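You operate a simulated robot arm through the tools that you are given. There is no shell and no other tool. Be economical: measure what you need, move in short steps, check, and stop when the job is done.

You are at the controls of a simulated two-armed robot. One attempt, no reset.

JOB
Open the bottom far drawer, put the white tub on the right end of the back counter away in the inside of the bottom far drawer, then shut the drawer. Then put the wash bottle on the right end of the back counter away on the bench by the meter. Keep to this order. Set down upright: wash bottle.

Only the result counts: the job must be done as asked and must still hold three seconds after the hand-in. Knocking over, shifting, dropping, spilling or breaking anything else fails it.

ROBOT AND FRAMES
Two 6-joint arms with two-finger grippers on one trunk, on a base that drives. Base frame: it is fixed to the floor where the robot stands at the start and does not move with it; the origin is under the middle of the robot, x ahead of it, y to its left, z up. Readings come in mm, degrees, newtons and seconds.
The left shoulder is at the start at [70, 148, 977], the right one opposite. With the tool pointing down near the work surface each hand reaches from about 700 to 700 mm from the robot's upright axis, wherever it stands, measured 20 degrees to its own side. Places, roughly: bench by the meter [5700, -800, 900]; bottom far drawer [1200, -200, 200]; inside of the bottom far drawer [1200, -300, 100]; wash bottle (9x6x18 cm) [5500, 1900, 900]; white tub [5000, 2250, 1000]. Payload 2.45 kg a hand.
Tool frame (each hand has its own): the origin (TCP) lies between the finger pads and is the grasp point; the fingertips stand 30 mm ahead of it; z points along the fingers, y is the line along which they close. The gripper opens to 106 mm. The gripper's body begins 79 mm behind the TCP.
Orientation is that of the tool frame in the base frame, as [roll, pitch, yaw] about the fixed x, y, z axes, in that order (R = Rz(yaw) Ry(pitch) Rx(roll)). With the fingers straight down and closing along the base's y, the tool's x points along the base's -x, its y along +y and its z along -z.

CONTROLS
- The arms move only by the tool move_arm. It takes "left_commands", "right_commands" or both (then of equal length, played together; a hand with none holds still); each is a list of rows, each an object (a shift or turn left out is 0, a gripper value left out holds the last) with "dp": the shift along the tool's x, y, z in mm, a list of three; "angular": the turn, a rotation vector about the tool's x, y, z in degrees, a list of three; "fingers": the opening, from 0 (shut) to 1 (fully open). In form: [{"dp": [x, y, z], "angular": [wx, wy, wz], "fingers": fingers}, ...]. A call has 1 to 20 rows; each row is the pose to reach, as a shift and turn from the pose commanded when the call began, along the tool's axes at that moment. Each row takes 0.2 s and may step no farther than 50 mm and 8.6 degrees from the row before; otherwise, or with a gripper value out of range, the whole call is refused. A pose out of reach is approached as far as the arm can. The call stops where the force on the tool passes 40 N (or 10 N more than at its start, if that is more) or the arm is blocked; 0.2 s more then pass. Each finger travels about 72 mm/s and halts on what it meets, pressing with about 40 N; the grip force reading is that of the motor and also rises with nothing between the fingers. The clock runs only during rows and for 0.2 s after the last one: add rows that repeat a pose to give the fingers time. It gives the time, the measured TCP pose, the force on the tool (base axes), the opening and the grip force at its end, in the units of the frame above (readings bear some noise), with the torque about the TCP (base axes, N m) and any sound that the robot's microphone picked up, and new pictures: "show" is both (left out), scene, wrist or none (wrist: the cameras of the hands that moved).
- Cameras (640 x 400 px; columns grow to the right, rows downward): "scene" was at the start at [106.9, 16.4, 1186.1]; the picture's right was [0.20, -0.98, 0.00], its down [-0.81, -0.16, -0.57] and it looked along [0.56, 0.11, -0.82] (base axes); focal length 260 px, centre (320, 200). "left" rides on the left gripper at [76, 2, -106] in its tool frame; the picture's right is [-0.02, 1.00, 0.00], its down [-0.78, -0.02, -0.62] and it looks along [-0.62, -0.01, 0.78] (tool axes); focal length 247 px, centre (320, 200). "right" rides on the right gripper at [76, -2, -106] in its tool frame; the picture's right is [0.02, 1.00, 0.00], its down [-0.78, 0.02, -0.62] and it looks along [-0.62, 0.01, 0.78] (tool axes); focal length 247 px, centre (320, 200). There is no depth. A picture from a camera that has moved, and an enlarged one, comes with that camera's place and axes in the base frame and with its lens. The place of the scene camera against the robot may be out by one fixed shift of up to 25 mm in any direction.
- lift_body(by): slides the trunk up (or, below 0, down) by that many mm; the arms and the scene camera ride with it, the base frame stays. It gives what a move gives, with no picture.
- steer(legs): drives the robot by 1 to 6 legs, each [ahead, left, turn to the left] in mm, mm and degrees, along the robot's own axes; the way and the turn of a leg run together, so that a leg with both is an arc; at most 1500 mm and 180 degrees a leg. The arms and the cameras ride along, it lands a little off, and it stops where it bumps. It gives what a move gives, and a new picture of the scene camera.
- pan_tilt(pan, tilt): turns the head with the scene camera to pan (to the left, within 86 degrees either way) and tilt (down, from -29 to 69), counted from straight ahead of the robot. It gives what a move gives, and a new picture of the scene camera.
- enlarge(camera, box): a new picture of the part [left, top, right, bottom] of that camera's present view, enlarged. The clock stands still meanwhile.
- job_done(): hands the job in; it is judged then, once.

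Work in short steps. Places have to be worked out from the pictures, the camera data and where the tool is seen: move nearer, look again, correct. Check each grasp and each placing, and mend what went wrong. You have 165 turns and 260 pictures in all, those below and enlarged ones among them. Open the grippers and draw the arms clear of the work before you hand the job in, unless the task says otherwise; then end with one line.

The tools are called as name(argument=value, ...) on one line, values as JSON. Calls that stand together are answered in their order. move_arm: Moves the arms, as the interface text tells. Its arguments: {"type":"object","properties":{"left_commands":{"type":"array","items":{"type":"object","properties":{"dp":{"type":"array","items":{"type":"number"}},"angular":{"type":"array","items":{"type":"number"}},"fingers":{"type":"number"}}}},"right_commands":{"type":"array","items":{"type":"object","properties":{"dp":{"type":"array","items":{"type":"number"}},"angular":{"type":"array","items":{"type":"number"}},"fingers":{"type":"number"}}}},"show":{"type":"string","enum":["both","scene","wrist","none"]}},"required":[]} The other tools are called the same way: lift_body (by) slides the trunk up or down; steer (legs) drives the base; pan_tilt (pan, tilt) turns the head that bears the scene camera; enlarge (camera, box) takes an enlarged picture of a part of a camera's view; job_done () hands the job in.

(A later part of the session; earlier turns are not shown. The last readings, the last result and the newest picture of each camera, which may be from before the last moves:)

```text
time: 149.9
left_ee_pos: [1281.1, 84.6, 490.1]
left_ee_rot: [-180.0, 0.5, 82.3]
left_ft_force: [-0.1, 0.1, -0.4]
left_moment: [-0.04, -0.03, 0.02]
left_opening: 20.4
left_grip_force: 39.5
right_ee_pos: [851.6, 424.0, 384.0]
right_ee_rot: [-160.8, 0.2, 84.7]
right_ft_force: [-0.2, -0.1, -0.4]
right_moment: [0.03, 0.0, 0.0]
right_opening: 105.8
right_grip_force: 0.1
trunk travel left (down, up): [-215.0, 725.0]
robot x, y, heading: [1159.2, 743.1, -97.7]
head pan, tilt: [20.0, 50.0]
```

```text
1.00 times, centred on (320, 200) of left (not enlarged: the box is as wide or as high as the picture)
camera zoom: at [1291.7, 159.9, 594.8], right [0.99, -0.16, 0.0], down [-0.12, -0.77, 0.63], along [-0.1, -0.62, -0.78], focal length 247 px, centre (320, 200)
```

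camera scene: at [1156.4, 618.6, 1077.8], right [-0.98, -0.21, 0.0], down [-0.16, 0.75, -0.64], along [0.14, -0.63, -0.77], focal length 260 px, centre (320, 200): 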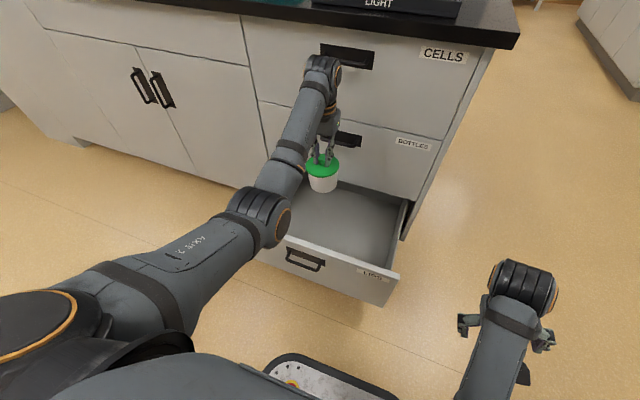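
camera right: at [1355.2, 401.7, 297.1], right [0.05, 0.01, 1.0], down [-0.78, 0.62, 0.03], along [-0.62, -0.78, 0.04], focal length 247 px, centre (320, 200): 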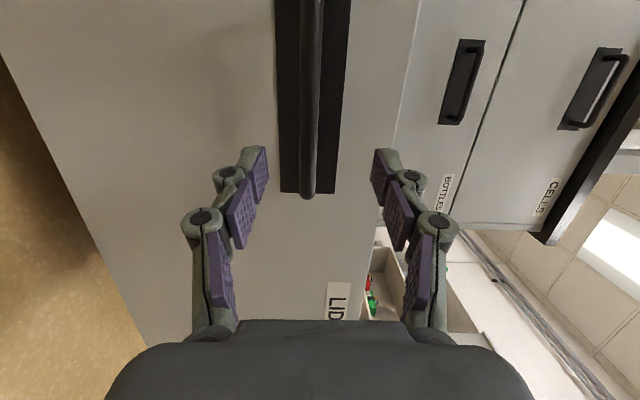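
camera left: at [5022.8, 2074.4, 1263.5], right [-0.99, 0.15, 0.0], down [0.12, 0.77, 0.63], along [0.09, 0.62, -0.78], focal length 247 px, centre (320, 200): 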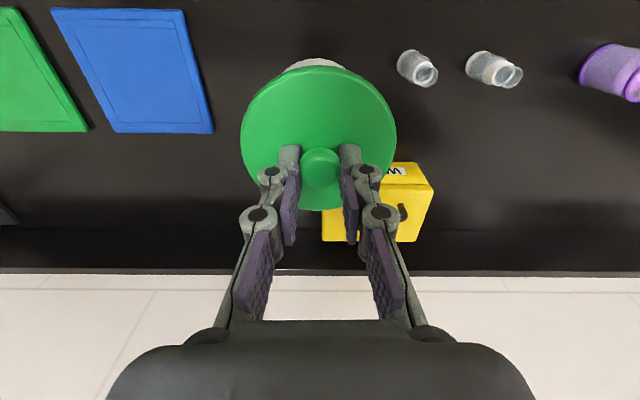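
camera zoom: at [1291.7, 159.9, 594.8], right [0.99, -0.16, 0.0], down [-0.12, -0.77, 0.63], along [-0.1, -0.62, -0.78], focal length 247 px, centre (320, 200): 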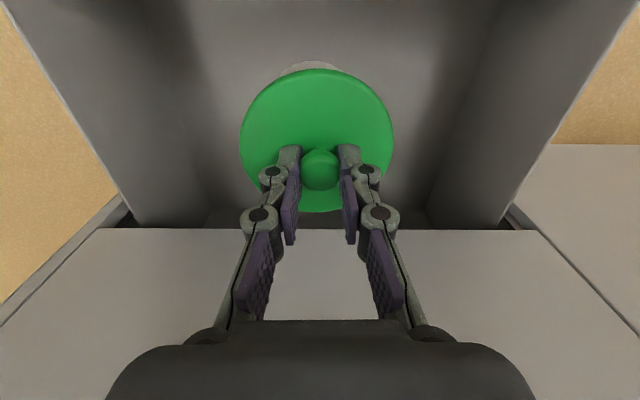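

The tub is centred over the drawer. I lower it straight down with the arm, watching force.

move_arm(left_commands=[{"dp": [0, 0, 25]}, {"dp": [0, 0, 50]}, {"dp": [0, 0, 75]}, {"dp": [0, 0, 100]}, {"dp": [0, 0, 120]}, {"dp": [0, 0, 135]}, {"dp": [0, 0, 150]}, {"dp": [0, 0, 160]}, {"dp": [0, 0, 160]}], show="both")

```text
time: 151.9
left_ee_pos: [1280.4, 82.9, 328.6]
left_ee_rot: [-179.9, 0.6, 82.3]
left_ft_force: [0.2, -0.5, -0.4]
left_moment: [-0.02, -0.01, 0.01]
left_opening: 21.0
left_grip_force: 40.1
right_ee_pos: [851.4, 423.9, 384.4]
right_ee_rot: [-160.8, 0.2, 84.7]
right_ft_force: [-0.4, 1.4, -0.2]
right_moment: [0.0, -0.01, 0.01]
right_opening: 106.1
right_grip_force: 0.0
trunk travel left (down, up): [-215.0, 725.0]
robot x, y, heading: [1162.1, 746.1, -97.8]
head pan, tilt: [20.0, 50.0]
camera scene: at [1156.3, 619.6, 957.9], right [-0.98, -0.21, 0.0], down [-0.16, 0.75, -0.64], along [0.14, -0.63, -0.77], focal length 260 px, centre (320, 200)
camera left: at [1291.9, 159.3, 434.2], right [0.99, -0.16, 0.0], down [-0.12, -0.77, 0.63], along [-0.1, -0.62, -0.78], focal length 247 px, centre (320, 200)
```

scene: 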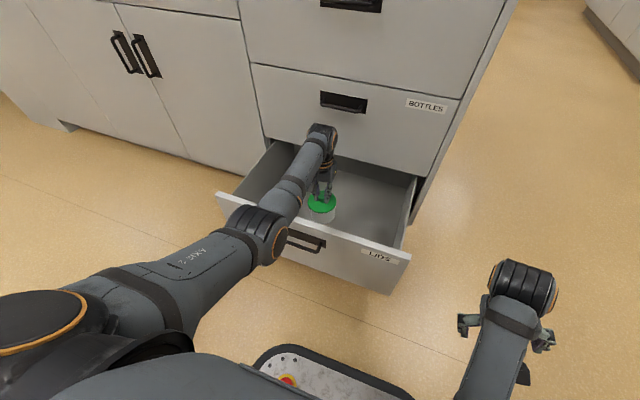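
left: 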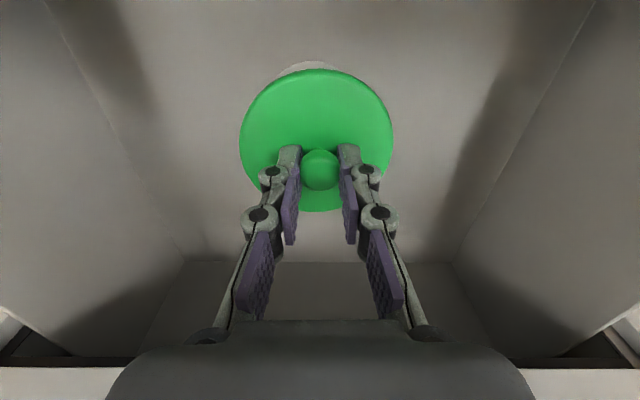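

No contact yet. I continue in small steps.

move_arm(left_commands=[{"dp": [0, 0, 8]}, {"dp": [0, 0, 16]}, {"dp": [0, 0, 24]}, {"dp": [0, 0, 32]}, {"dp": [0, 0, 40]}, {"dp": [0, 0, 48]}, {"dp": [0, 0, 56]}, {"dp": [0, 0, 64]}, {"dp": [0, 0, 72]}], show="both")

```text
time: 153.9
left_ee_pos: [1281.2, 85.5, 259.5]
left_ee_rot: [-179.9, 0.5, 82.4]
left_ft_force: [-0.7, -0.2, -0.8]
left_moment: [-0.02, 0.0, 0.0]
left_opening: 20.6
left_grip_force: 39.8
left hand out of reach, approached as far as the arm can: row 9
right_ee_pos: [851.2, 424.5, 385.0]
right_ee_rot: [-160.9, 0.2, 84.6]
right_ft_force: [-0.5, 0.5, -0.2]
right_moment: [-0.01, -0.03, 0.0]
right_opening: 105.9
right_grip_force: 0.2
trunk travel left (down, up): [-215.0, 725.0]
robot x, y, heading: [1159.0, 743.0, -97.8]
head pan, tilt: [20.0, 50.0]
camera scene: at [1156.2, 619.6, 958.0], right [-0.98, -0.21, 0.0], down [-0.16, 0.75, -0.64], along [0.14, -0.63, -0.77], focal length 260 px, centre (320, 200)
camera left: at [1291.9, 162.6, 364.5], right [0.99, -0.16, 0.0], down [-0.12, -0.77, 0.63], along [-0.1, -0.62, -0.78], focal length 247 px, centre (320, 200)
```

scene: 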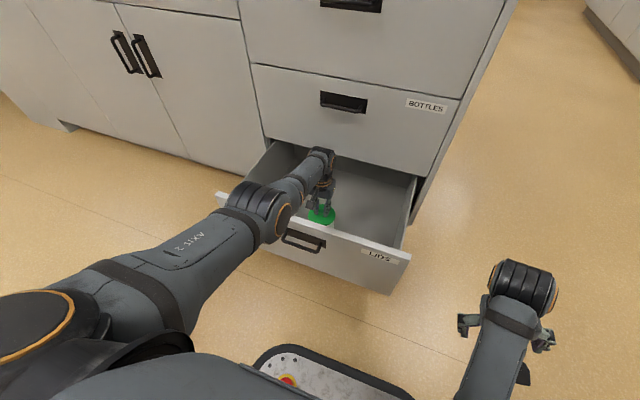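
left: 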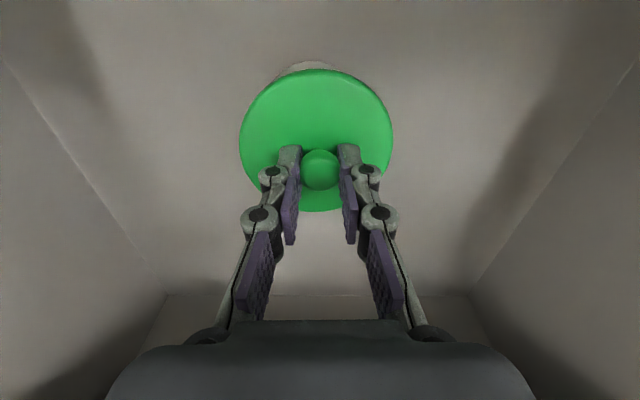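

The arm reached its limit; I lower the trunk in small steps to find the floor.

lift_body(by=-15)

```text
time: 154.6
left_ee_pos: [1280.8, 86.7, 244.5]
left_ee_rot: [-180.0, 0.4, 82.3]
left_ft_force: [0.4, -0.2, -0.9]
left_moment: [-0.02, -0.01, -0.01]
left_opening: 20.6
left_grip_force: 39.7
right_ee_pos: [851.0, 424.2, 370.5]
right_ee_rot: [-161.0, 0.3, 84.7]
right_ft_force: [0.2, -0.6, -0.4]
right_moment: [0.0, -0.01, 0.01]
right_opening: 105.9
right_grip_force: 0.1
trunk travel left (down, up): [-200.0, 740.0]
robot x, y, heading: [1159.4, 738.3, -97.7]
head pan, tilt: [20.0, 50.0]
```

I check the forearm's clearance to the drawer front.

enlarge(camera="scene", box=[200, 120, 420, 300])

enlarge(camera="left", box=[200, 20, 440, 220])

```text
2.22 times, centred on (310, 210) of scene
camera zoom: at [1156.3, 619.8, 942.9], right [-0.98, -0.21, 0.0], down [-0.16, 0.75, -0.64], along [0.14, -0.63, -0.77], focal length 577 px, centre (342, 178)
```

zoom: 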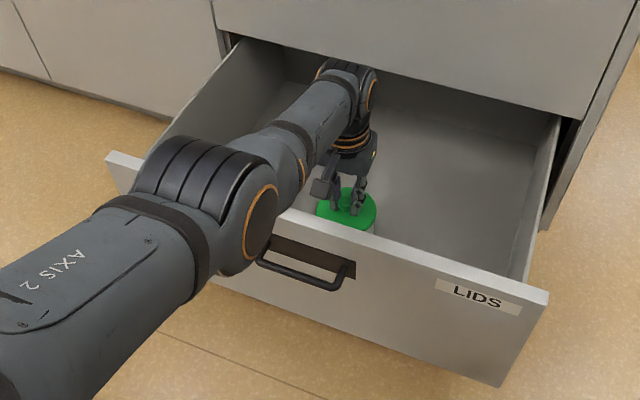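

```text
2.00 times, centred on (320, 120) of left
camera zoom: at [1291.8, 162.7, 349.6], right [0.99, -0.16, 0.0], down [-0.12, -0.77, 0.63], along [-0.1, -0.62, -0.78], focal length 494 px, centre (320, 360)
```

zoom: 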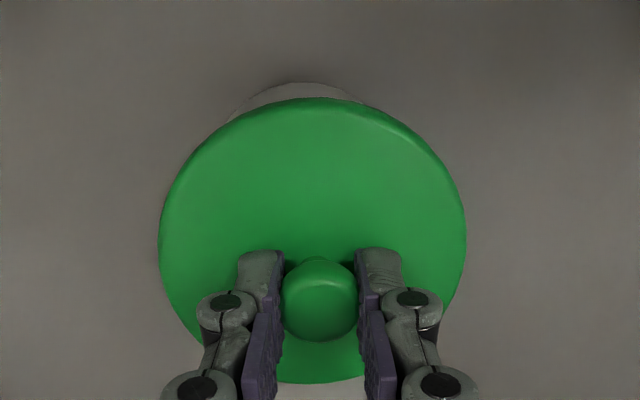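

lift_body(by=-12)

```text
time: 155.2
left_ee_pos: [1277.7, 83.5, 237.2]
left_ee_rot: [-179.9, 1.1, 82.2]
left_ft_force: [-9.5, 0.1, 30.4]
left_moment: [0.16, 0.03, 0.06]
left_opening: 20.9
left_grip_force: 40.6
right_ee_pos: [850.8, 424.2, 358.6]
right_ee_rot: [-161.0, 0.4, 84.6]
right_ft_force: [0.6, -0.6, 0.4]
right_moment: [-0.02, 0.02, 0.04]
right_opening: 106.0
right_grip_force: 0.0
trunk travel left (down, up): [-188.0, 752.0]
robot x, y, heading: [1162.1, 745.0, -97.8]
head pan, tilt: [20.0, 50.0]
```

The tub touches the drawer floor (30 N). I ease up 4 mm, open the fingers partly, and lift away.

lift_body(by=4)

move_arm(left_commands=[{"fingers": 0.55}, {"fingers": 0.55}, {"fingers": 0.55}, {"fingers": 0.55}], show="wrist")

```text
time: 155.7
left_ee_pos: [1280.9, 86.4, 236.4]
left_ee_rot: [-180.0, 0.4, 82.3]
left_ft_force: [-5.3, 1.1, 15.2]
left_moment: [-0.01, 0.12, -0.02]
left_opening: 20.6
left_grip_force: 40.6
right_ee_pos: [851.9, 424.7, 361.6]
right_ee_rot: [-160.8, 0.3, 84.7]
right_ft_force: [0.0, 0.5, -0.6]
right_moment: [0.01, -0.01, -0.01]
right_opening: 105.8
right_grip_force: 0.1
trunk travel left (down, up): [-192.0, 748.0]
robot x, y, heading: [1161.4, 746.3, -97.6]
head pan, tilt: [20.0, 50.0]
```

```text
time: 156.7
left_ee_pos: [1281.1, 86.5, 235.9]
left_ee_rot: [-180.0, 0.4, 82.3]
left_ft_force: [0.2, -0.2, -0.7]
left_moment: [0.01, -0.01, 0.02]
left_opening: 58.1
left_grip_force: 0.0
right_ee_pos: [851.9, 423.9, 360.5]
right_ee_rot: [-160.9, 0.2, 84.7]
right_ft_force: [-0.3, 0.5, 0.4]
right_moment: [0.0, 0.01, -0.01]
right_opening: 106.0
right_grip_force: 0.1
trunk travel left (down, up): [-192.0, 748.0]
robot x, y, heading: [1157.7, 742.4, -97.6]
head pan, tilt: [20.0, 50.0]
camera left: at [1292.0, 162.8, 341.4], right [0.99, -0.16, 0.0], down [-0.12, -0.77, 0.63], along [-0.1, -0.62, -0.78], focal length 247 px, centre (320, 200)
```

left: 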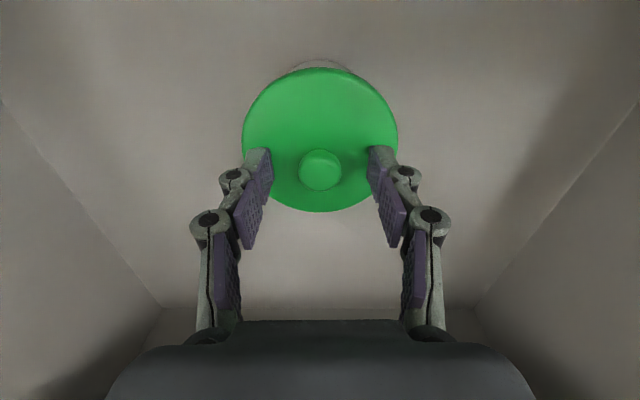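

The tub stands released. I raise the hand straight out, back up, close the fingers and lower in front of the handle to push it shut.

lift_body(by=390)

steer(legs=[[-310, 0, 0]])

enlarge(camera="left", box=[0, 0, 640, 400])

```text
time: 160.4
left_ee_pos: [1279.8, 86.0, 626.0]
left_ee_rot: [179.9, 0.5, 82.4]
left_ft_force: [-0.3, 0.7, -0.1]
left_moment: [-0.03, 0.01, 0.01]
left_opening: 58.5
left_grip_force: 0.1
right_ee_pos: [852.1, 424.7, 750.6]
right_ee_rot: [-160.8, 0.2, 84.7]
right_ft_force: [0.2, 0.2, 0.1]
right_moment: [0.02, 0.01, 0.02]
right_opening: 106.0
right_grip_force: 0.0
trunk travel left (down, up): [-582.0, 358.0]
robot x, y, heading: [1156.5, 745.5, -97.2]
head pan, tilt: [20.0, 50.0]
```

```text
time: 162.5
left_ee_pos: [1321.4, 398.1, 625.1]
left_ee_rot: [180.0, 0.5, 82.2]
left_ft_force: [0.1, -0.8, 0.1]
left_moment: [-0.02, 0.02, -0.01]
left_opening: 58.4
left_grip_force: 0.1
right_ee_pos: [892.5, 737.4, 751.4]
right_ee_rot: [-160.9, 0.2, 84.4]
right_ft_force: [-0.3, -0.3, 0.1]
right_moment: [-0.03, 0.02, 0.0]
right_opening: 105.8
right_grip_force: 0.0
trunk travel left (down, up): [-582.0, 358.0]
robot x, y, heading: [1204.5, 1055.5, -98.0]
head pan, tilt: [20.0, 50.0]
camera scene: at [1198.4, 932.3, 1325.0], right [-0.98, -0.21, 0.0], down [-0.16, 0.75, -0.64], along [0.13, -0.63, -0.77], focal length 260 px, centre (320, 200)
```

scene: 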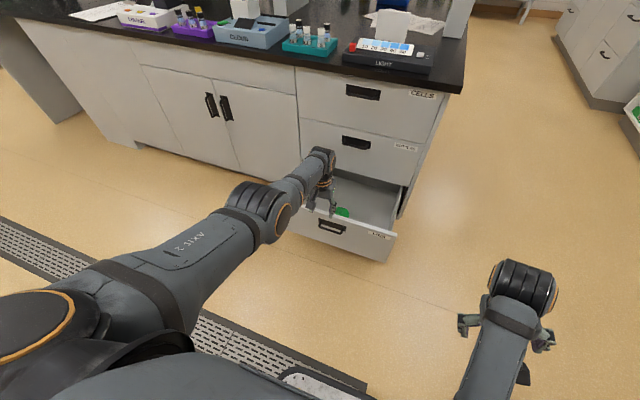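

```text
1.00 times, centred on (320, 200) of left (not enlarged: the box is as wide or as high as the picture)
camera zoom: at [1332.2, 474.5, 731.9], right [0.99, -0.16, 0.0], down [-0.12, -0.77, 0.63], along [-0.1, -0.62, -0.78], focal length 247 px, centre (320, 200)
```

zoom: 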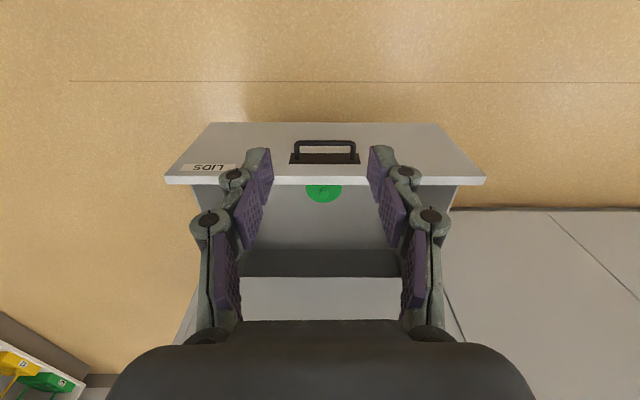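

The bar is centred ahead of the hand at about [1308, 264]. I lower the trunk 330 mm with fingers closed and drive forward to push.

move_arm(left_commands=[{"fingers": 0}, {"fingers": 0}, {"fingers": 0}, {"fingers": 0}], show="none")

lift_body(by=-330)

steer(legs=[[200, 0, 0]])

enlarge(camera="left", box=[0, 0, 640, 400])

```text
time: 163.5
left_ee_pos: [1319.8, 397.6, 626.3]
left_ee_rot: [-180.0, 0.4, 82.2]
left_ft_force: [0.1, -0.6, 0.7]
left_moment: [0.0, -0.01, 0.02]
left_opening: 0.0
left_grip_force: 28.3
right_ee_pos: [891.8, 736.0, 750.4]
right_ee_rot: [-160.9, 0.2, 84.4]
right_ft_force: [0.9, -0.7, -0.6]
right_moment: [-0.02, 0.01, 0.03]
right_opening: 106.1
right_grip_force: 0.1
trunk travel left (down, up): [-582.0, 358.0]
robot x, y, heading: [1202.6, 1053.7, -97.6]
head pan, tilt: [20.0, 50.0]
```

```text
time: 166.8
left_ee_pos: [1321.0, 398.1, 295.8]
left_ee_rot: [180.0, 0.4, 81.9]
left_ft_force: [0.3, -0.4, 1.0]
left_moment: [-0.02, -0.01, 0.02]
left_opening: 0.0
left_grip_force: 28.7
right_ee_pos: [893.3, 737.6, 420.8]
right_ee_rot: [-160.9, 0.2, 84.5]
right_ft_force: [-0.4, -0.4, -0.9]
right_moment: [0.0, 0.0, -0.03]
right_opening: 105.9
right_grip_force: 0.1
trunk travel left (down, up): [-252.0, 688.0]
robot x, y, heading: [1202.6, 1052.2, -98.0]
head pan, tilt: [20.0, 50.0]
```

```text
time: 168.4
left_ee_pos: [1292.7, 193.5, 295.5]
left_ee_rot: [180.0, 0.4, 82.2]
left_ft_force: [-0.2, -0.1, 0.8]
left_moment: [0.05, 0.02, 0.03]
left_opening: 0.0
left_grip_force: 28.6
right_ee_pos: [865.5, 533.0, 420.8]
right_ee_rot: [-160.8, 0.2, 84.5]
right_ft_force: [1.2, 0.6, -0.7]
right_moment: [-0.01, -0.03, 0.0]
right_opening: 106.1
right_grip_force: 0.0
trunk travel left (down, up): [-252.0, 688.0]
robot x, y, heading: [1175.1, 847.9, -97.8]
head pan, tilt: [20.0, 50.0]
camera scene: at [1170.4, 727.4, 994.9], right [-0.98, -0.21, 0.0], down [-0.16, 0.75, -0.64], along [0.14, -0.63, -0.77], focal length 260 px, centre (320, 200)
```

scene: 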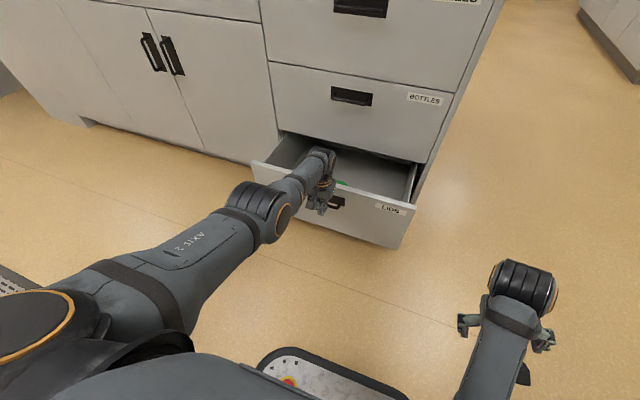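

```text
1.00 times, centred on (320, 200) of left (not enlarged: the box is as wide or as high as the picture)
camera zoom: at [1304.9, 270.2, 401.4], right [0.99, -0.16, 0.0], down [-0.12, -0.77, 0.63], along [-0.1, -0.62, -0.78], focal length 247 px, centre (320, 200)
```

zoom: 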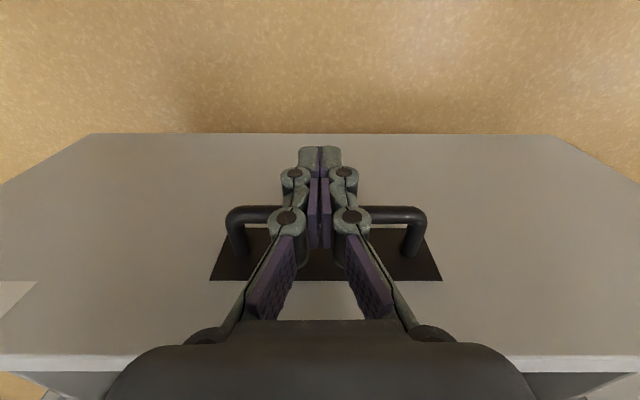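

The drawer moves well. For the final stretch the upright hand would hit the middle handle, so I back off slightly and tilt the fingers forward 45°, lower on the panel.

steer(legs=[[-90, 0, 0]])

move_arm(left_commands=[{"dp": [0, 0, 10], "angular": [0, -7.5, 0]}, {"dp": [0, 0, 20], "angular": [0, -15, 0]}, {"dp": [0, 0, 30], "angular": [0, -22.5, 0]}, {"dp": [0, 0, 40], "angular": [0, -30, 0]}, {"dp": [0, 0, 50], "angular": [0, -37.5, 0]}, {"dp": [0, 0, 60], "angular": [0, -45, 0]}, {"dp": [0, 0, 60], "angular": [0, -52, 0]}], show="both")

```text
time: 169.5
left_ee_pos: [1306.9, 283.4, 296.7]
left_ee_rot: [180.0, 0.5, 82.3]
left_ft_force: [-0.6, 0.1, 0.0]
left_moment: [-0.01, 0.01, -0.02]
left_opening: 0.0
left_grip_force: 28.8
right_ee_pos: [878.0, 622.0, 420.9]
right_ee_rot: [-160.9, 0.2, 84.6]
right_ft_force: [-0.2, 0.2, -0.4]
right_moment: [-0.01, 0.01, -0.03]
right_opening: 105.8
right_grip_force: 0.0
trunk travel left (down, up): [-252.0, 688.0]
robot x, y, heading: [1188.1, 941.5, -98.0]
head pan, tilt: [20.0, 50.0]
camera scene: at [1182.8, 818.0, 995.1], right [-0.98, -0.21, 0.0], down [-0.16, 0.75, -0.64], along [0.14, -0.63, -0.77], focal length 260 px, centre (320, 200)
```

scene: 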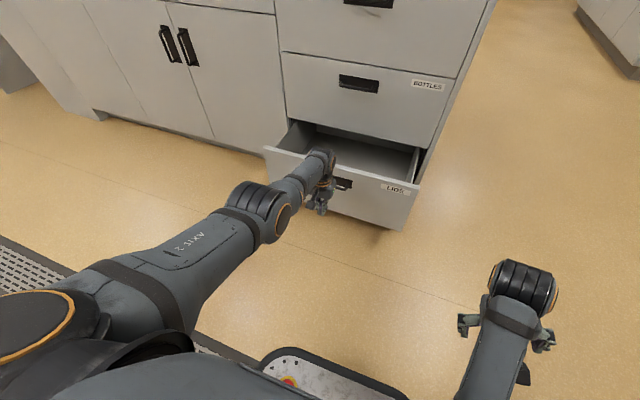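

```text
time: 171.1
left_ee_pos: [1305.9, 281.8, 236.2]
left_ee_rot: [-179.9, 52.6, 82.2]
left_ft_force: [0.6, 0.1, -0.1]
left_moment: [0.01, -0.01, 0.0]
left_opening: 0.0
left_grip_force: 28.5
right_ee_pos: [878.0, 622.4, 420.9]
right_ee_rot: [-160.9, 0.2, 84.6]
right_ft_force: [0.8, -0.2, 0.0]
right_moment: [0.02, 0.02, 0.0]
right_opening: 105.8
right_grip_force: 0.0
trunk travel left (down, up): [-252.0, 688.0]
robot x, y, heading: [1186.6, 940.0, -97.8]
head pan, tilt: [20.0, 50.0]
camera scene: at [1182.8, 817.7, 995.0], right [-0.98, -0.21, 0.0], down [-0.16, 0.75, -0.64], along [0.14, -0.63, -0.77], focal length 260 px, centre (320, 200)
camera left: at [1324.5, 412.1, 240.3], right [0.99, -0.15, 0.02], down [-0.01, 0.02, 1.0], along [-0.15, -0.99, 0.02], focal length 247 px, centre (320, 200)
```

scene: 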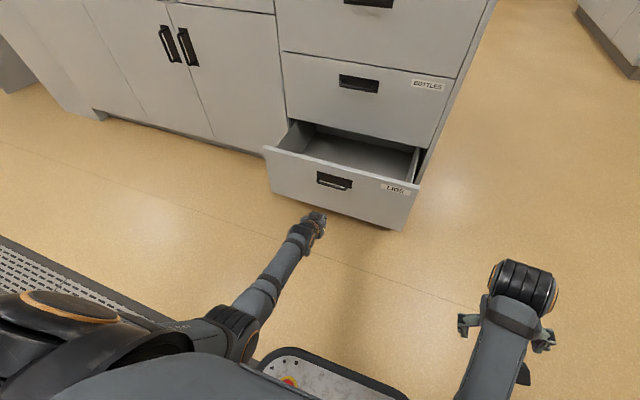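
left: 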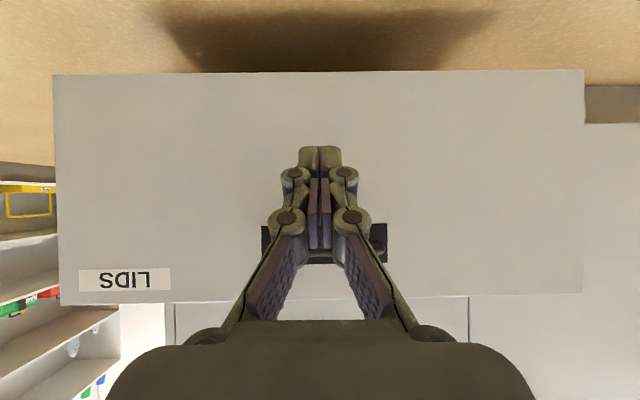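

Fingers are aligned with the panel's middle. I drive forward 300 mm to push the drawer nearly shut.

steer(legs=[[290, 0, 0]])

```text
time: 173.1
left_ee_pos: [1269.0, -7.2, 235.9]
left_ee_rot: [180.0, 52.5, 82.5]
left_ft_force: [-0.2, 0.2, 0.0]
left_moment: [0.01, -0.02, 0.0]
left_opening: 0.3
left_grip_force: 28.3
right_ee_pos: [838.8, 330.5, 421.0]
right_ee_rot: [-160.9, 0.2, 84.9]
right_ft_force: [-0.5, -0.8, 0.3]
right_moment: [-0.02, 0.01, 0.0]
right_opening: 106.0
right_grip_force: 0.1
trunk travel left (down, up): [-252.0, 688.0]
robot x, y, heading: [1147.5, 648.8, -97.7]
head pan, tilt: [20.0, 50.0]
camera scene: at [1144.0, 527.2, 994.9], right [-0.98, -0.21, 0.0], down [-0.16, 0.75, -0.64], along [0.14, -0.63, -0.77], focal length 260 px, centre (320, 200)
```

scene: 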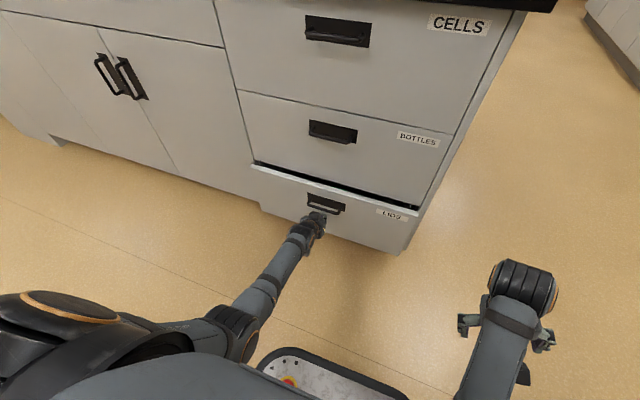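

About 40 mm remain. I push on with the arm in 8 mm rows until it is stopped.

move_arm(left_commands=[{"dp": [-6, 0, 8]}, {"dp": [-12, 0, 16]}, {"dp": [-18, 0, 24]}, {"dp": [-24, 0, 32]}, {"dp": [-28, 0, 36]}, {"dp": [-32, 0, 41]}, {"dp": [-35, 0, 45]}, {"dp": [-38, 0, 49]}, {"dp": [-41, 0, 53]}, {"dp": [-44, 0, 57]}], show="scene")

```text
time: 174.3
left_ee_pos: [1263.8, -46.5, 232.1]
left_ee_rot: [-179.9, 51.9, 82.6]
left_ft_force: [1.1, 2.7, -0.9]
left_moment: [0.05, 0.0, -0.01]
left_opening: 0.1
left_grip_force: 28.6
right_ee_pos: [839.7, 331.2, 420.4]
right_ee_rot: [-160.9, 0.2, 84.8]
right_ft_force: [0.1, 0.6, -0.4]
right_moment: [0.01, 0.01, 0.04]
right_opening: 105.9
right_grip_force: 0.1
trunk travel left (down, up): [-252.0, 688.0]
robot x, y, heading: [1146.3, 650.8, -97.6]
head pan, tilt: [20.0, 50.0]
stopped in row 6 (left hand): the force on the tool passed its limit at 46 N (the readings are from after the stop); the commanded pose is now the measured one
camera scene: at [1144.3, 527.5, 994.8], right [-0.98, -0.22, 0.0], down [-0.17, 0.75, -0.64], along [0.14, -0.63, -0.77], focal length 260 px, centre (320, 200)
```

scene: 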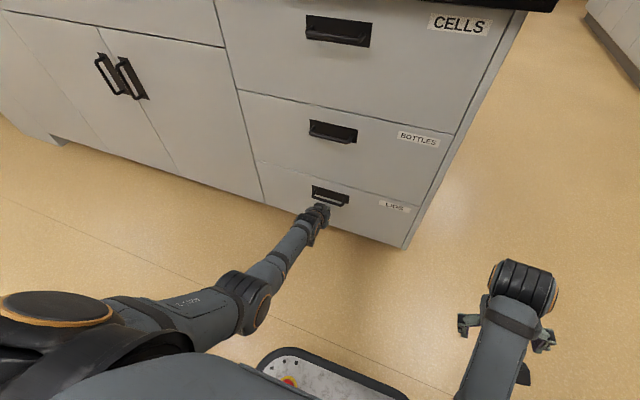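

The drawer is shut flush. I back away, check it, and re-orient the left hand to tool-down.

steer(legs=[[-350, 0, 0]])

enlarge(camera="scene", box=[220, 0, 480, 260])

lift_body(by=350)

move_arm(left_commands=[{"angular": [0, 8, 0]}, {"angular": [0, 16, 0]}, {"angular": [0, 24, 0]}, {"angular": [0, 32, 0]}, {"angular": [0, 40, 0]}, {"angular": [0, 48, 0]}, {"angular": [0, 52, 0]}], show="none")

```text
time: 176.6
left_ee_pos: [1311.5, 299.0, 233.3]
left_ee_rot: [-179.9, 51.9, 82.7]
left_ft_force: [-1.1, 0.2, -0.7]
left_moment: [0.02, -0.01, 0.02]
left_opening: 0.0
left_grip_force: 28.2
right_ee_pos: [885.8, 676.3, 420.5]
right_ee_rot: [-160.8, 0.2, 84.9]
right_ft_force: [-0.4, -0.6, 0.3]
right_moment: [0.02, 0.02, -0.02]
right_opening: 106.1
right_grip_force: 0.0
trunk travel left (down, up): [-252.0, 688.0]
robot x, y, heading: [1193.4, 995.2, -97.5]
head pan, tilt: [20.0, 50.0]
camera scene: at [1189.7, 873.8, 995.0], right [-0.98, -0.22, 0.0], down [-0.17, 0.75, -0.64], along [0.14, -0.63, -0.77], focal length 260 px, centre (320, 200)
```

scene: 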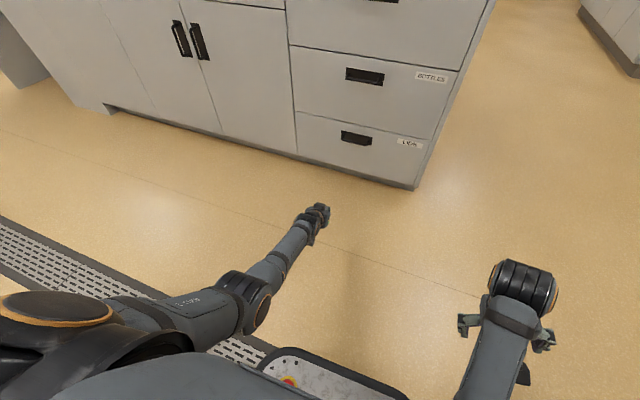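

```text
1.54 times, centred on (350, 130) of scene
camera zoom: at [1189.7, 873.8, 995.0], right [-0.98, -0.22, 0.0], down [-0.17, 0.75, -0.64], along [0.14, -0.63, -0.77], focal length 399 px, centre (274, 308)
```

zoom: 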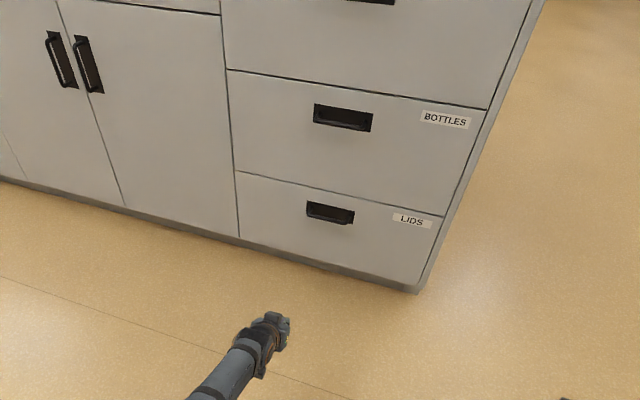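

```text
time: 180.0
left_ee_pos: [1312.9, 298.1, 582.6]
left_ee_rot: [180.0, 51.9, 82.7]
left_ft_force: [-0.4, -0.1, -0.2]
left_moment: [-0.02, 0.01, 0.02]
left_opening: 0.0
left_grip_force: 28.4
right_ee_pos: [885.7, 675.8, 769.9]
right_ee_rot: [-160.9, 0.2, 85.0]
right_ft_force: [0.2, -0.7, -0.5]
right_moment: [-0.04, -0.07, -0.04]
right_opening: 105.8
right_grip_force: 0.1
trunk travel left (down, up): [-602.0, 338.0]
robot x, y, heading: [1197.9, 998.5, -97.3]
head pan, tilt: [20.0, 50.0]
```

```text
time: 181.6
left_ee_pos: [1320.4, 352.3, 615.5]
left_ee_rot: [-179.9, 4.2, 82.5]
left_ft_force: [-0.4, -0.5, -0.1]
left_moment: [0.0, 0.01, 0.03]
left_opening: 0.1
left_grip_force: 28.2
left hand out of reach, approached as far as the arm can: row 4, 5, 6, 7
right_ee_pos: [886.4, 675.9, 771.0]
right_ee_rot: [-160.8, 0.2, 85.0]
right_ft_force: [-0.4, 0.7, -0.1]
right_moment: [0.0, -0.03, 0.01]
right_opening: 105.8
right_grip_force: 0.1
trunk travel left (down, up): [-602.0, 338.0]
robot x, y, heading: [1194.4, 996.3, -97.3]
head pan, tilt: [20.0, 50.0]
```

The drawer is shut flush. Now I tuck the left hand back and bring the right hand forward and straight down.

move_arm(left_commands=[{"dp": [40, 0, 0], "angular": [0, 2, 0]}, {"dp": [80, 0, 0], "angular": [0, 4, 0]}, {"dp": [120, 0, 0], "angular": [0, 4, 0]}, {"dp": [160, 0, 0], "angular": [0, 4, 0]}, {"dp": [200, 0, 0], "angular": [0, 4, 0]}, {"dp": [230, 0, 0], "angular": [0, 4, 0]}], right_commands=[{"dp": [-35, 5, 0], "angular": [-3, 0, 0]}, {"dp": [-70, 10, 0], "angular": [-6, 0, 0]}, {"dp": [-105, 15, 0], "angular": [-10, 0, 0]}, {"dp": [-140, 20, 0], "angular": [-14, 0, 0]}, {"dp": [-170, 25, 0], "angular": [-17, 0, 0]}, {"dp": [-200, 25, 0], "angular": [-19.1, 0, 0]}], show="none")

```text
time: 183.0
left_ee_pos: [1351.2, 577.7, 599.3]
left_ee_rot: [-180.0, 0.3, 82.6]
left_ft_force: [-0.7, 0.2, 0.3]
left_moment: [-0.01, -0.03, 0.0]
left_opening: 0.0
left_grip_force: 28.5
right_ee_pos: [890.7, 475.0, 760.1]
right_ee_rot: [180.0, 0.3, 85.0]
right_ft_force: [-0.1, 0.0, -0.3]
right_moment: [0.01, 0.01, 0.04]
right_opening: 106.0
right_grip_force: 0.0
right hand out of reach, approached as far as the arm can: row 1, 2, 3, 4
trunk travel left (down, up): [-602.0, 338.0]
robot x, y, heading: [1189.9, 998.5, -97.4]
head pan, tilt: [20.0, 50.0]
```

Both hands are ready. I drive back along the aisle toward the back counter's right end.

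steer(legs=[[0, 0, 97.4], [1500, 0, 0], [1500, 0, 0], [700, 0, 0]])

pan_tilt(pan=-40, tilt=20)

```text
time: 205.1
left_ee_pos: [5308.6, 1074.7, 597.9]
left_ee_rot: [-179.9, 0.3, 177.9]
left_ft_force: [-1.2, -0.2, -0.3]
left_moment: [-0.01, 0.01, 0.04]
left_opening: 0.3
left_grip_force: 28.6
right_ee_pos: [5453.0, 626.8, 760.3]
right_ee_rot: [180.0, 0.2, -179.7]
right_ft_force: [-0.1, -0.3, -0.4]
right_moment: [0.03, 0.02, -0.02]
right_opening: 106.0
right_grip_force: 0.1
trunk travel left (down, up): [-602.0, 338.0]
robot x, y, heading: [4901.8, 877.8, -1.8]
head pan, tilt: [20.0, 50.0]
camera scene: at [5015.8, 902.1, 1344.9], right [0.31, -0.95, 0.0], down [-0.73, -0.24, -0.64], along [0.61, 0.2, -0.77], focal length 260 px, centre (320, 200)
```

scene: 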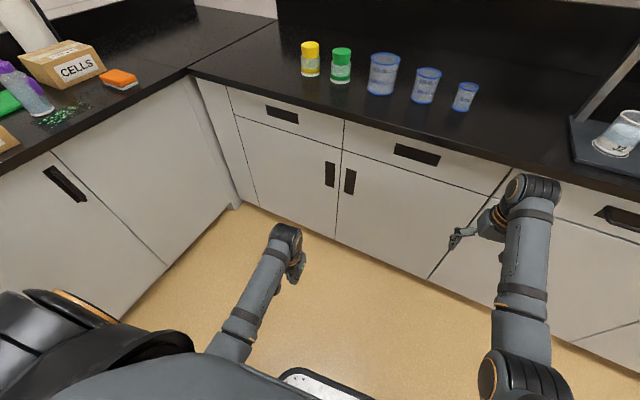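

```text
time: 206.4
left_ee_pos: [5309.3, 1074.8, 598.6]
left_ee_rot: [-179.8, 0.2, 178.1]
left_ft_force: [-0.2, 0.7, 0.1]
left_moment: [0.02, 0.02, -0.02]
left_opening: 0.3
left_grip_force: 28.6
right_ee_pos: [5452.3, 625.9, 760.2]
right_ee_rot: [-180.0, 0.1, -179.6]
right_ft_force: [0.0, -0.2, -0.1]
right_moment: [0.01, 0.0, -0.02]
right_opening: 106.2
right_grip_force: 0.0
trunk travel left (down, up): [-602.0, 338.0]
robot x, y, heading: [4908.4, 879.6, -2.1]
head pan, tilt: [-40.0, 20.0]
camera scene: at [5011.5, 816.1, 1390.5], right [-0.67, -0.74, 0.0], down [-0.25, 0.23, -0.94], along [0.7, -0.63, -0.34], focal length 260 px, centre (320, 200)
```

scene: 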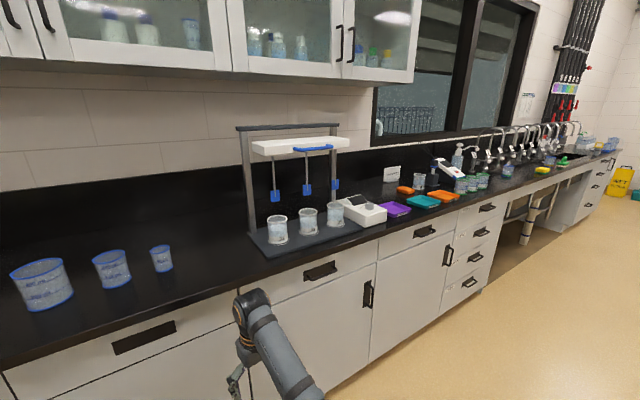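

I zoom in on the area by the meter on the far counter.

enlarge(camera="scene", box=[330, 130, 530, 255])

```text
3.20 times, centred on (430, 192) of scene
camera zoom: at [5011.5, 816.1, 1390.5], right [-0.67, -0.74, 0.0], down [-0.25, 0.23, -0.94], along [0.7, -0.63, -0.34], focal length 830 px, centre (-32, 224)
```

zoom: 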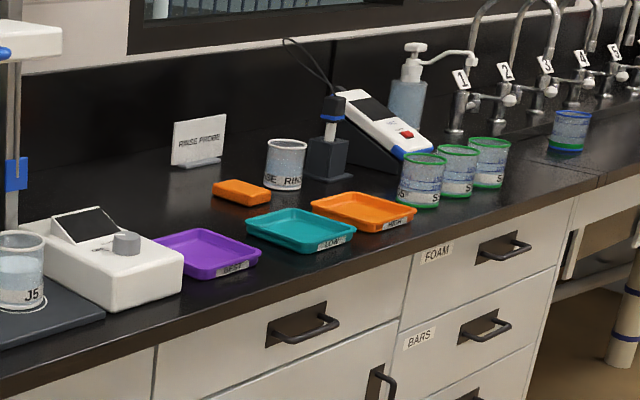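

The meter stands on the far counter near [5760, -950]; I'll find a free spot there later. Now I turn to the back counter and raise the trunk for the bottle.

steer(legs=[[0, 0, 84]])

lift_body(by=335)

move_arm(right_commands=[{"dp": [-20, 0, -25]}, {"dp": [-40, 0, -50]}, {"dp": [-60, 0, -75]}, {"dp": [-80, 0, -100]}, {"dp": [-100, 0, -120]}], show="none")

pan_tilt(pan=-15, tilt=40)

```text
time: 210.3
left_ee_pos: [4767.9, 1304.6, 599.1]
left_ee_rot: [-179.9, 0.2, -100.1]
left_ft_force: [-0.7, -0.5, 0.4]
left_moment: [0.04, 0.02, 0.02]
left_opening: 0.0
left_grip_force: 28.1
right_ee_pos: [5232.1, 1384.0, 760.1]
right_ee_rot: [180.0, 0.2, -97.6]
right_ft_force: [-0.3, 0.0, -1.4]
right_moment: [-0.01, -0.04, -0.01]
right_opening: 106.1
right_grip_force: 0.1
trunk travel left (down, up): [-602.0, 338.0]
robot x, y, heading: [4904.7, 877.8, 80.2]
head pan, tilt: [-40.0, 20.0]
camera scene: at [4972.1, 989.4, 1390.6], right [0.64, -0.77, 0.0], down [-0.26, -0.22, -0.94], along [0.72, 0.6, -0.34], focal length 260 px, centre (320, 200)
```

scene: 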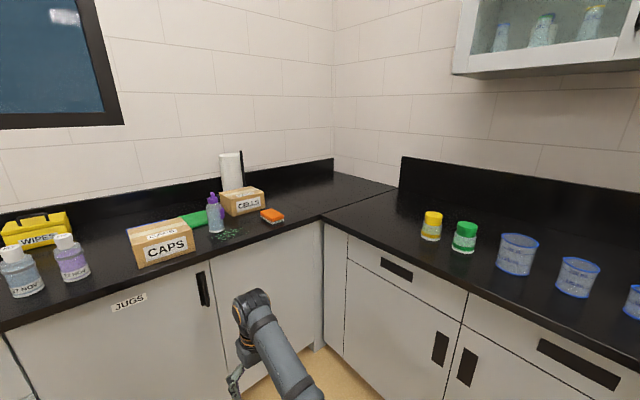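

```text
time: 213.6
left_ee_pos: [4767.3, 1304.0, 933.6]
left_ee_rot: [-180.0, 0.3, -100.1]
left_ft_force: [-0.8, 0.3, -0.2]
left_moment: [0.0, 0.02, 0.03]
left_opening: 0.0
left_grip_force: 29.3
right_ee_pos: [5231.6, 1384.2, 1094.6]
right_ee_rot: [-179.9, 0.2, -97.7]
right_ft_force: [0.5, -0.3, 0.4]
right_moment: [0.01, -0.03, -0.01]
right_opening: 106.1
right_grip_force: 0.1
trunk travel left (down, up): [-937.0, 3.0]
robot x, y, heading: [4907.7, 872.2, 79.7]
head pan, tilt: [-40.0, 20.0]
```

```text
time: 214.8
left_ee_pos: [4767.3, 1303.7, 933.7]
left_ee_rot: [-180.0, 0.2, -100.1]
left_ft_force: [-0.3, -0.3, 0.8]
left_moment: [-0.05, 0.01, 0.0]
left_opening: 0.0
left_grip_force: 28.4
right_ee_pos: [5243.7, 1483.8, 1213.4]
right_ee_rot: [-179.9, 0.1, -97.7]
right_ft_force: [-0.7, 1.2, -1.1]
right_moment: [-0.06, 0.03, 0.02]
right_opening: 106.0
right_grip_force: 0.2
trunk travel left (down, up): [-937.0, 3.0]
robot x, y, heading: [4902.3, 878.0, 79.9]
head pan, tilt: [-40.0, 20.0]
```

```text
time: 215.7
left_ee_pos: [4765.8, 1303.2, 934.5]
left_ee_rot: [-179.8, 0.2, -100.1]
left_ft_force: [0.6, 0.1, 0.0]
left_moment: [0.0, -0.01, -0.01]
left_opening: 0.0
left_grip_force: 28.6
right_ee_pos: [5242.2, 1481.8, 1214.9]
right_ee_rot: [-180.0, 0.1, -97.6]
right_ft_force: [0.8, 0.1, -0.1]
right_moment: [0.02, -0.02, -0.01]
right_opening: 106.2
right_grip_force: 0.0
trunk travel left (down, up): [-937.0, 3.0]
robot x, y, heading: [4907.5, 877.8, 80.3]
head pan, tilt: [-15.0, 40.0]
camera scene: at [4936.9, 1006.3, 1694.2], right [0.91, -0.42, 0.0], down [-0.27, -0.58, -0.77], along [0.32, 0.69, -0.64], focal length 260 px, centre (320, 200)
```

scene: 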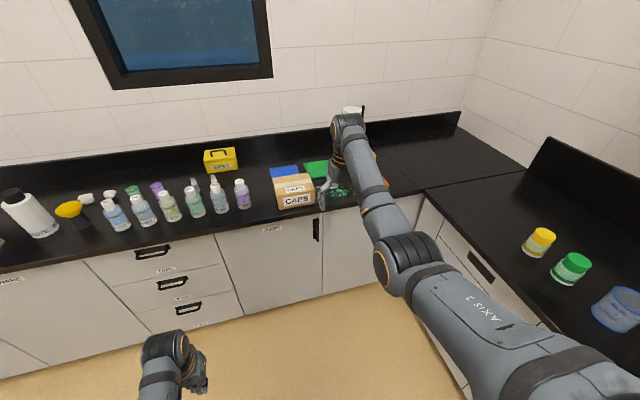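

I drive ahead 400 mm and right 123 mm to bring the right hand near the wash bottle.

steer(legs=[[390, -123, 2]])

enlarge(camera="right", box=[0, 0, 640, 400])

```text
time: 218.2
left_ee_pos: [4933.2, 1651.8, 934.6]
left_ee_rot: [-179.8, 0.4, -98.2]
left_ft_force: [-0.2, -0.5, 0.5]
left_moment: [-0.02, 0.01, -0.01]
left_opening: 0.0
left_grip_force: 28.3
right_ee_pos: [5402.7, 1847.7, 1215.4]
right_ee_rot: [-179.8, 0.3, -95.7]
right_ft_force: [-0.1, -0.5, -0.9]
right_moment: [-0.01, -0.03, 0.02]
right_opening: 106.0
right_grip_force: 0.1
trunk travel left (down, up): [-937.0, 3.0]
robot x, y, heading: [5087.8, 1232.4, 82.0]
head pan, tilt: [-15.0, 40.0]
camera scene: at [5113.1, 1360.6, 1694.4], right [0.92, -0.39, 0.0], down [-0.25, -0.59, -0.77], along [0.3, 0.71, -0.64], focal length 260 px, centre (320, 200)
```

scene: 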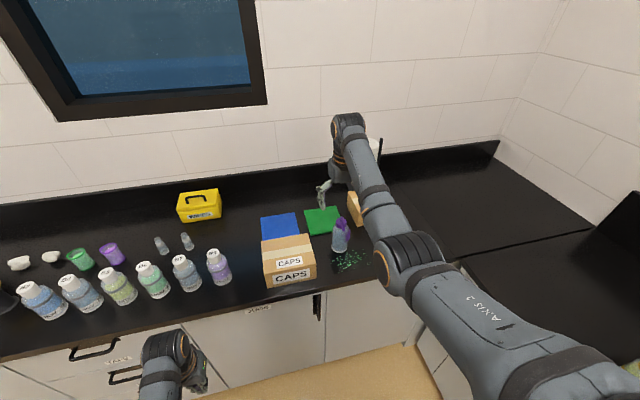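

```text
1.00 times, centred on (320, 200) of right (not enlarged: the box is as wide or as high as the picture)
camera zoom: at [5397.0, 1770.0, 1321.5], right [-1.0, 0.08, 0.0], down [0.06, 0.78, 0.63], along [0.05, 0.62, -0.78], focal length 247 px, centre (320, 200)
```

zoom: 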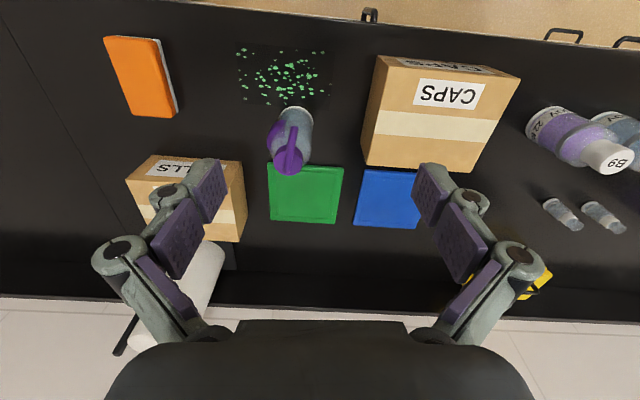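

enlarge(camera="right", box=[220, 80, 380, 200])

```text
3.33 times, centred on (300, 140) of right
camera zoom: at [5397.0, 1770.0, 1321.5], right [-1.0, 0.08, 0.0], down [0.06, 0.78, 0.63], along [0.05, 0.62, -0.78], focal length 823 px, centre (387, 400)
```

zoom: 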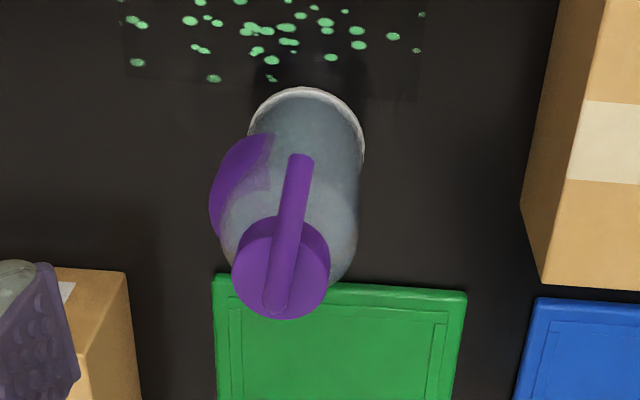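

The bottle body is centred near [5453, 1928], about 60 mm wide, with the spout toward me and the grip to the right. I move above it and turn the hand so the fingers clear both.

move_arm(right_commands=[{"dp": [-15, -8, 0], "angular": [0, 0, -7]}, {"dp": [-30, -16, 0], "angular": [0, 0, -14]}, {"dp": [-45, -24, 0], "angular": [0, 0, -21]}, {"dp": [-60, -32, 0], "angular": [0, 0, -28]}, {"dp": [-75, -38, 0], "angular": [0, 0, -35]}, {"dp": [-84, -42, 0], "angular": [0, 0, -41]}, {"dp": [-84, -42, 0], "angular": [0, 0, -41]}], show="wrist")

```text
time: 219.8
left_ee_pos: [4935.3, 1652.6, 933.8]
left_ee_rot: [180.0, 0.2, -98.1]
left_ft_force: [0.1, -0.4, -0.3]
left_moment: [0.01, 0.03, 0.02]
left_opening: 0.2
left_grip_force: 29.3
right_ee_pos: [5442.5, 1880.3, 1220.6]
right_ee_rot: [-179.9, 0.0, -54.6]
right_ft_force: [-1.3, 0.1, 0.0]
right_moment: [-0.01, 0.02, -0.01]
right_opening: 105.7
right_grip_force: 0.0
right hand out of reach, approached as far as the arm can: row 3, 4, 5, 6, 7
trunk travel left (down, up): [-937.0, 3.0]
robot x, y, heading: [5084.7, 1231.8, 81.9]
head pan, tilt: [-15.0, 40.0]
camera right: at [5487.6, 1818.4, 1326.8], right [-0.8, -0.6, 0.0], down [-0.47, 0.63, 0.62], along [-0.37, 0.5, -0.78], focal length 247 px, centre (320, 200)
```

right: 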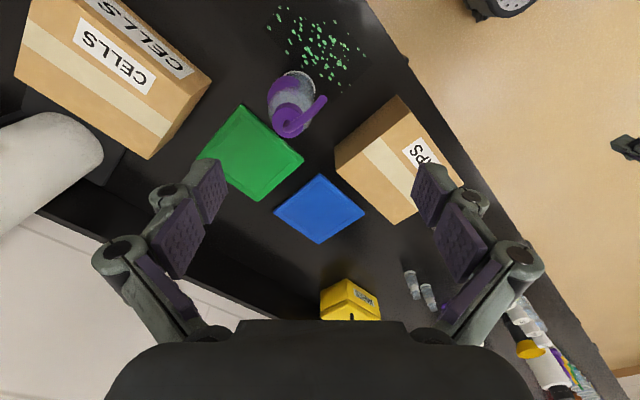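

Both views agree on [5452, 1927]. The arm is at its limit, so I drive ahead 47 mm.

steer(legs=[[47, -3, 0]])

enlarge(camera="right", box=[0, 0, 640, 400])

```text
time: 220.7
left_ee_pos: [4942.8, 1693.3, 936.4]
left_ee_rot: [-179.9, 0.7, -98.1]
left_ft_force: [-0.8, -1.2, -0.7]
left_moment: [0.08, -0.03, 0.03]
left_opening: 0.1
left_grip_force: 29.0
right_ee_pos: [5449.8, 1918.1, 1227.7]
right_ee_rot: [-179.4, 0.4, -54.7]
right_ft_force: [-0.9, -1.1, 0.9]
right_moment: [0.08, 0.0, -0.01]
right_opening: 106.0
right_grip_force: 0.0
trunk travel left (down, up): [-937.0, 3.0]
robot x, y, heading: [5095.0, 1278.2, 82.0]
head pan, tilt: [-15.0, 40.0]
camera scene: at [5121.0, 1396.8, 1695.3], right [0.92, -0.39, 0.0], down [-0.25, -0.59, -0.77], along [0.3, 0.71, -0.64], focal length 260 px, centre (320, 200)
```

scene: 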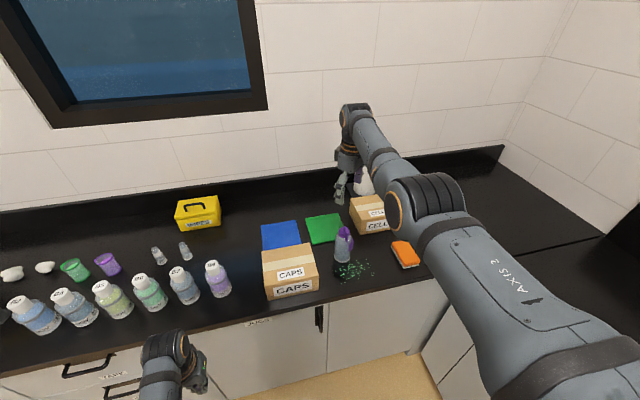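

```text
1.00 times, centred on (320, 200) of right (not enlarged: the box is as wide or as high as the picture)
camera zoom: at [5494.8, 1855.2, 1332.7], right [-0.8, -0.6, -0.01], down [-0.47, 0.62, 0.63], along [-0.37, 0.51, -0.78], focal length 247 px, centre (320, 200)
```

zoom: 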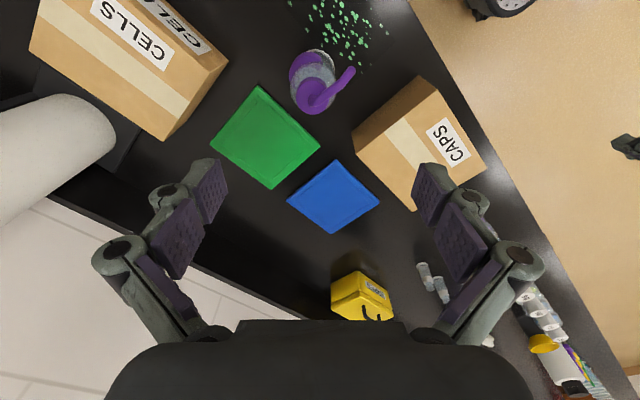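

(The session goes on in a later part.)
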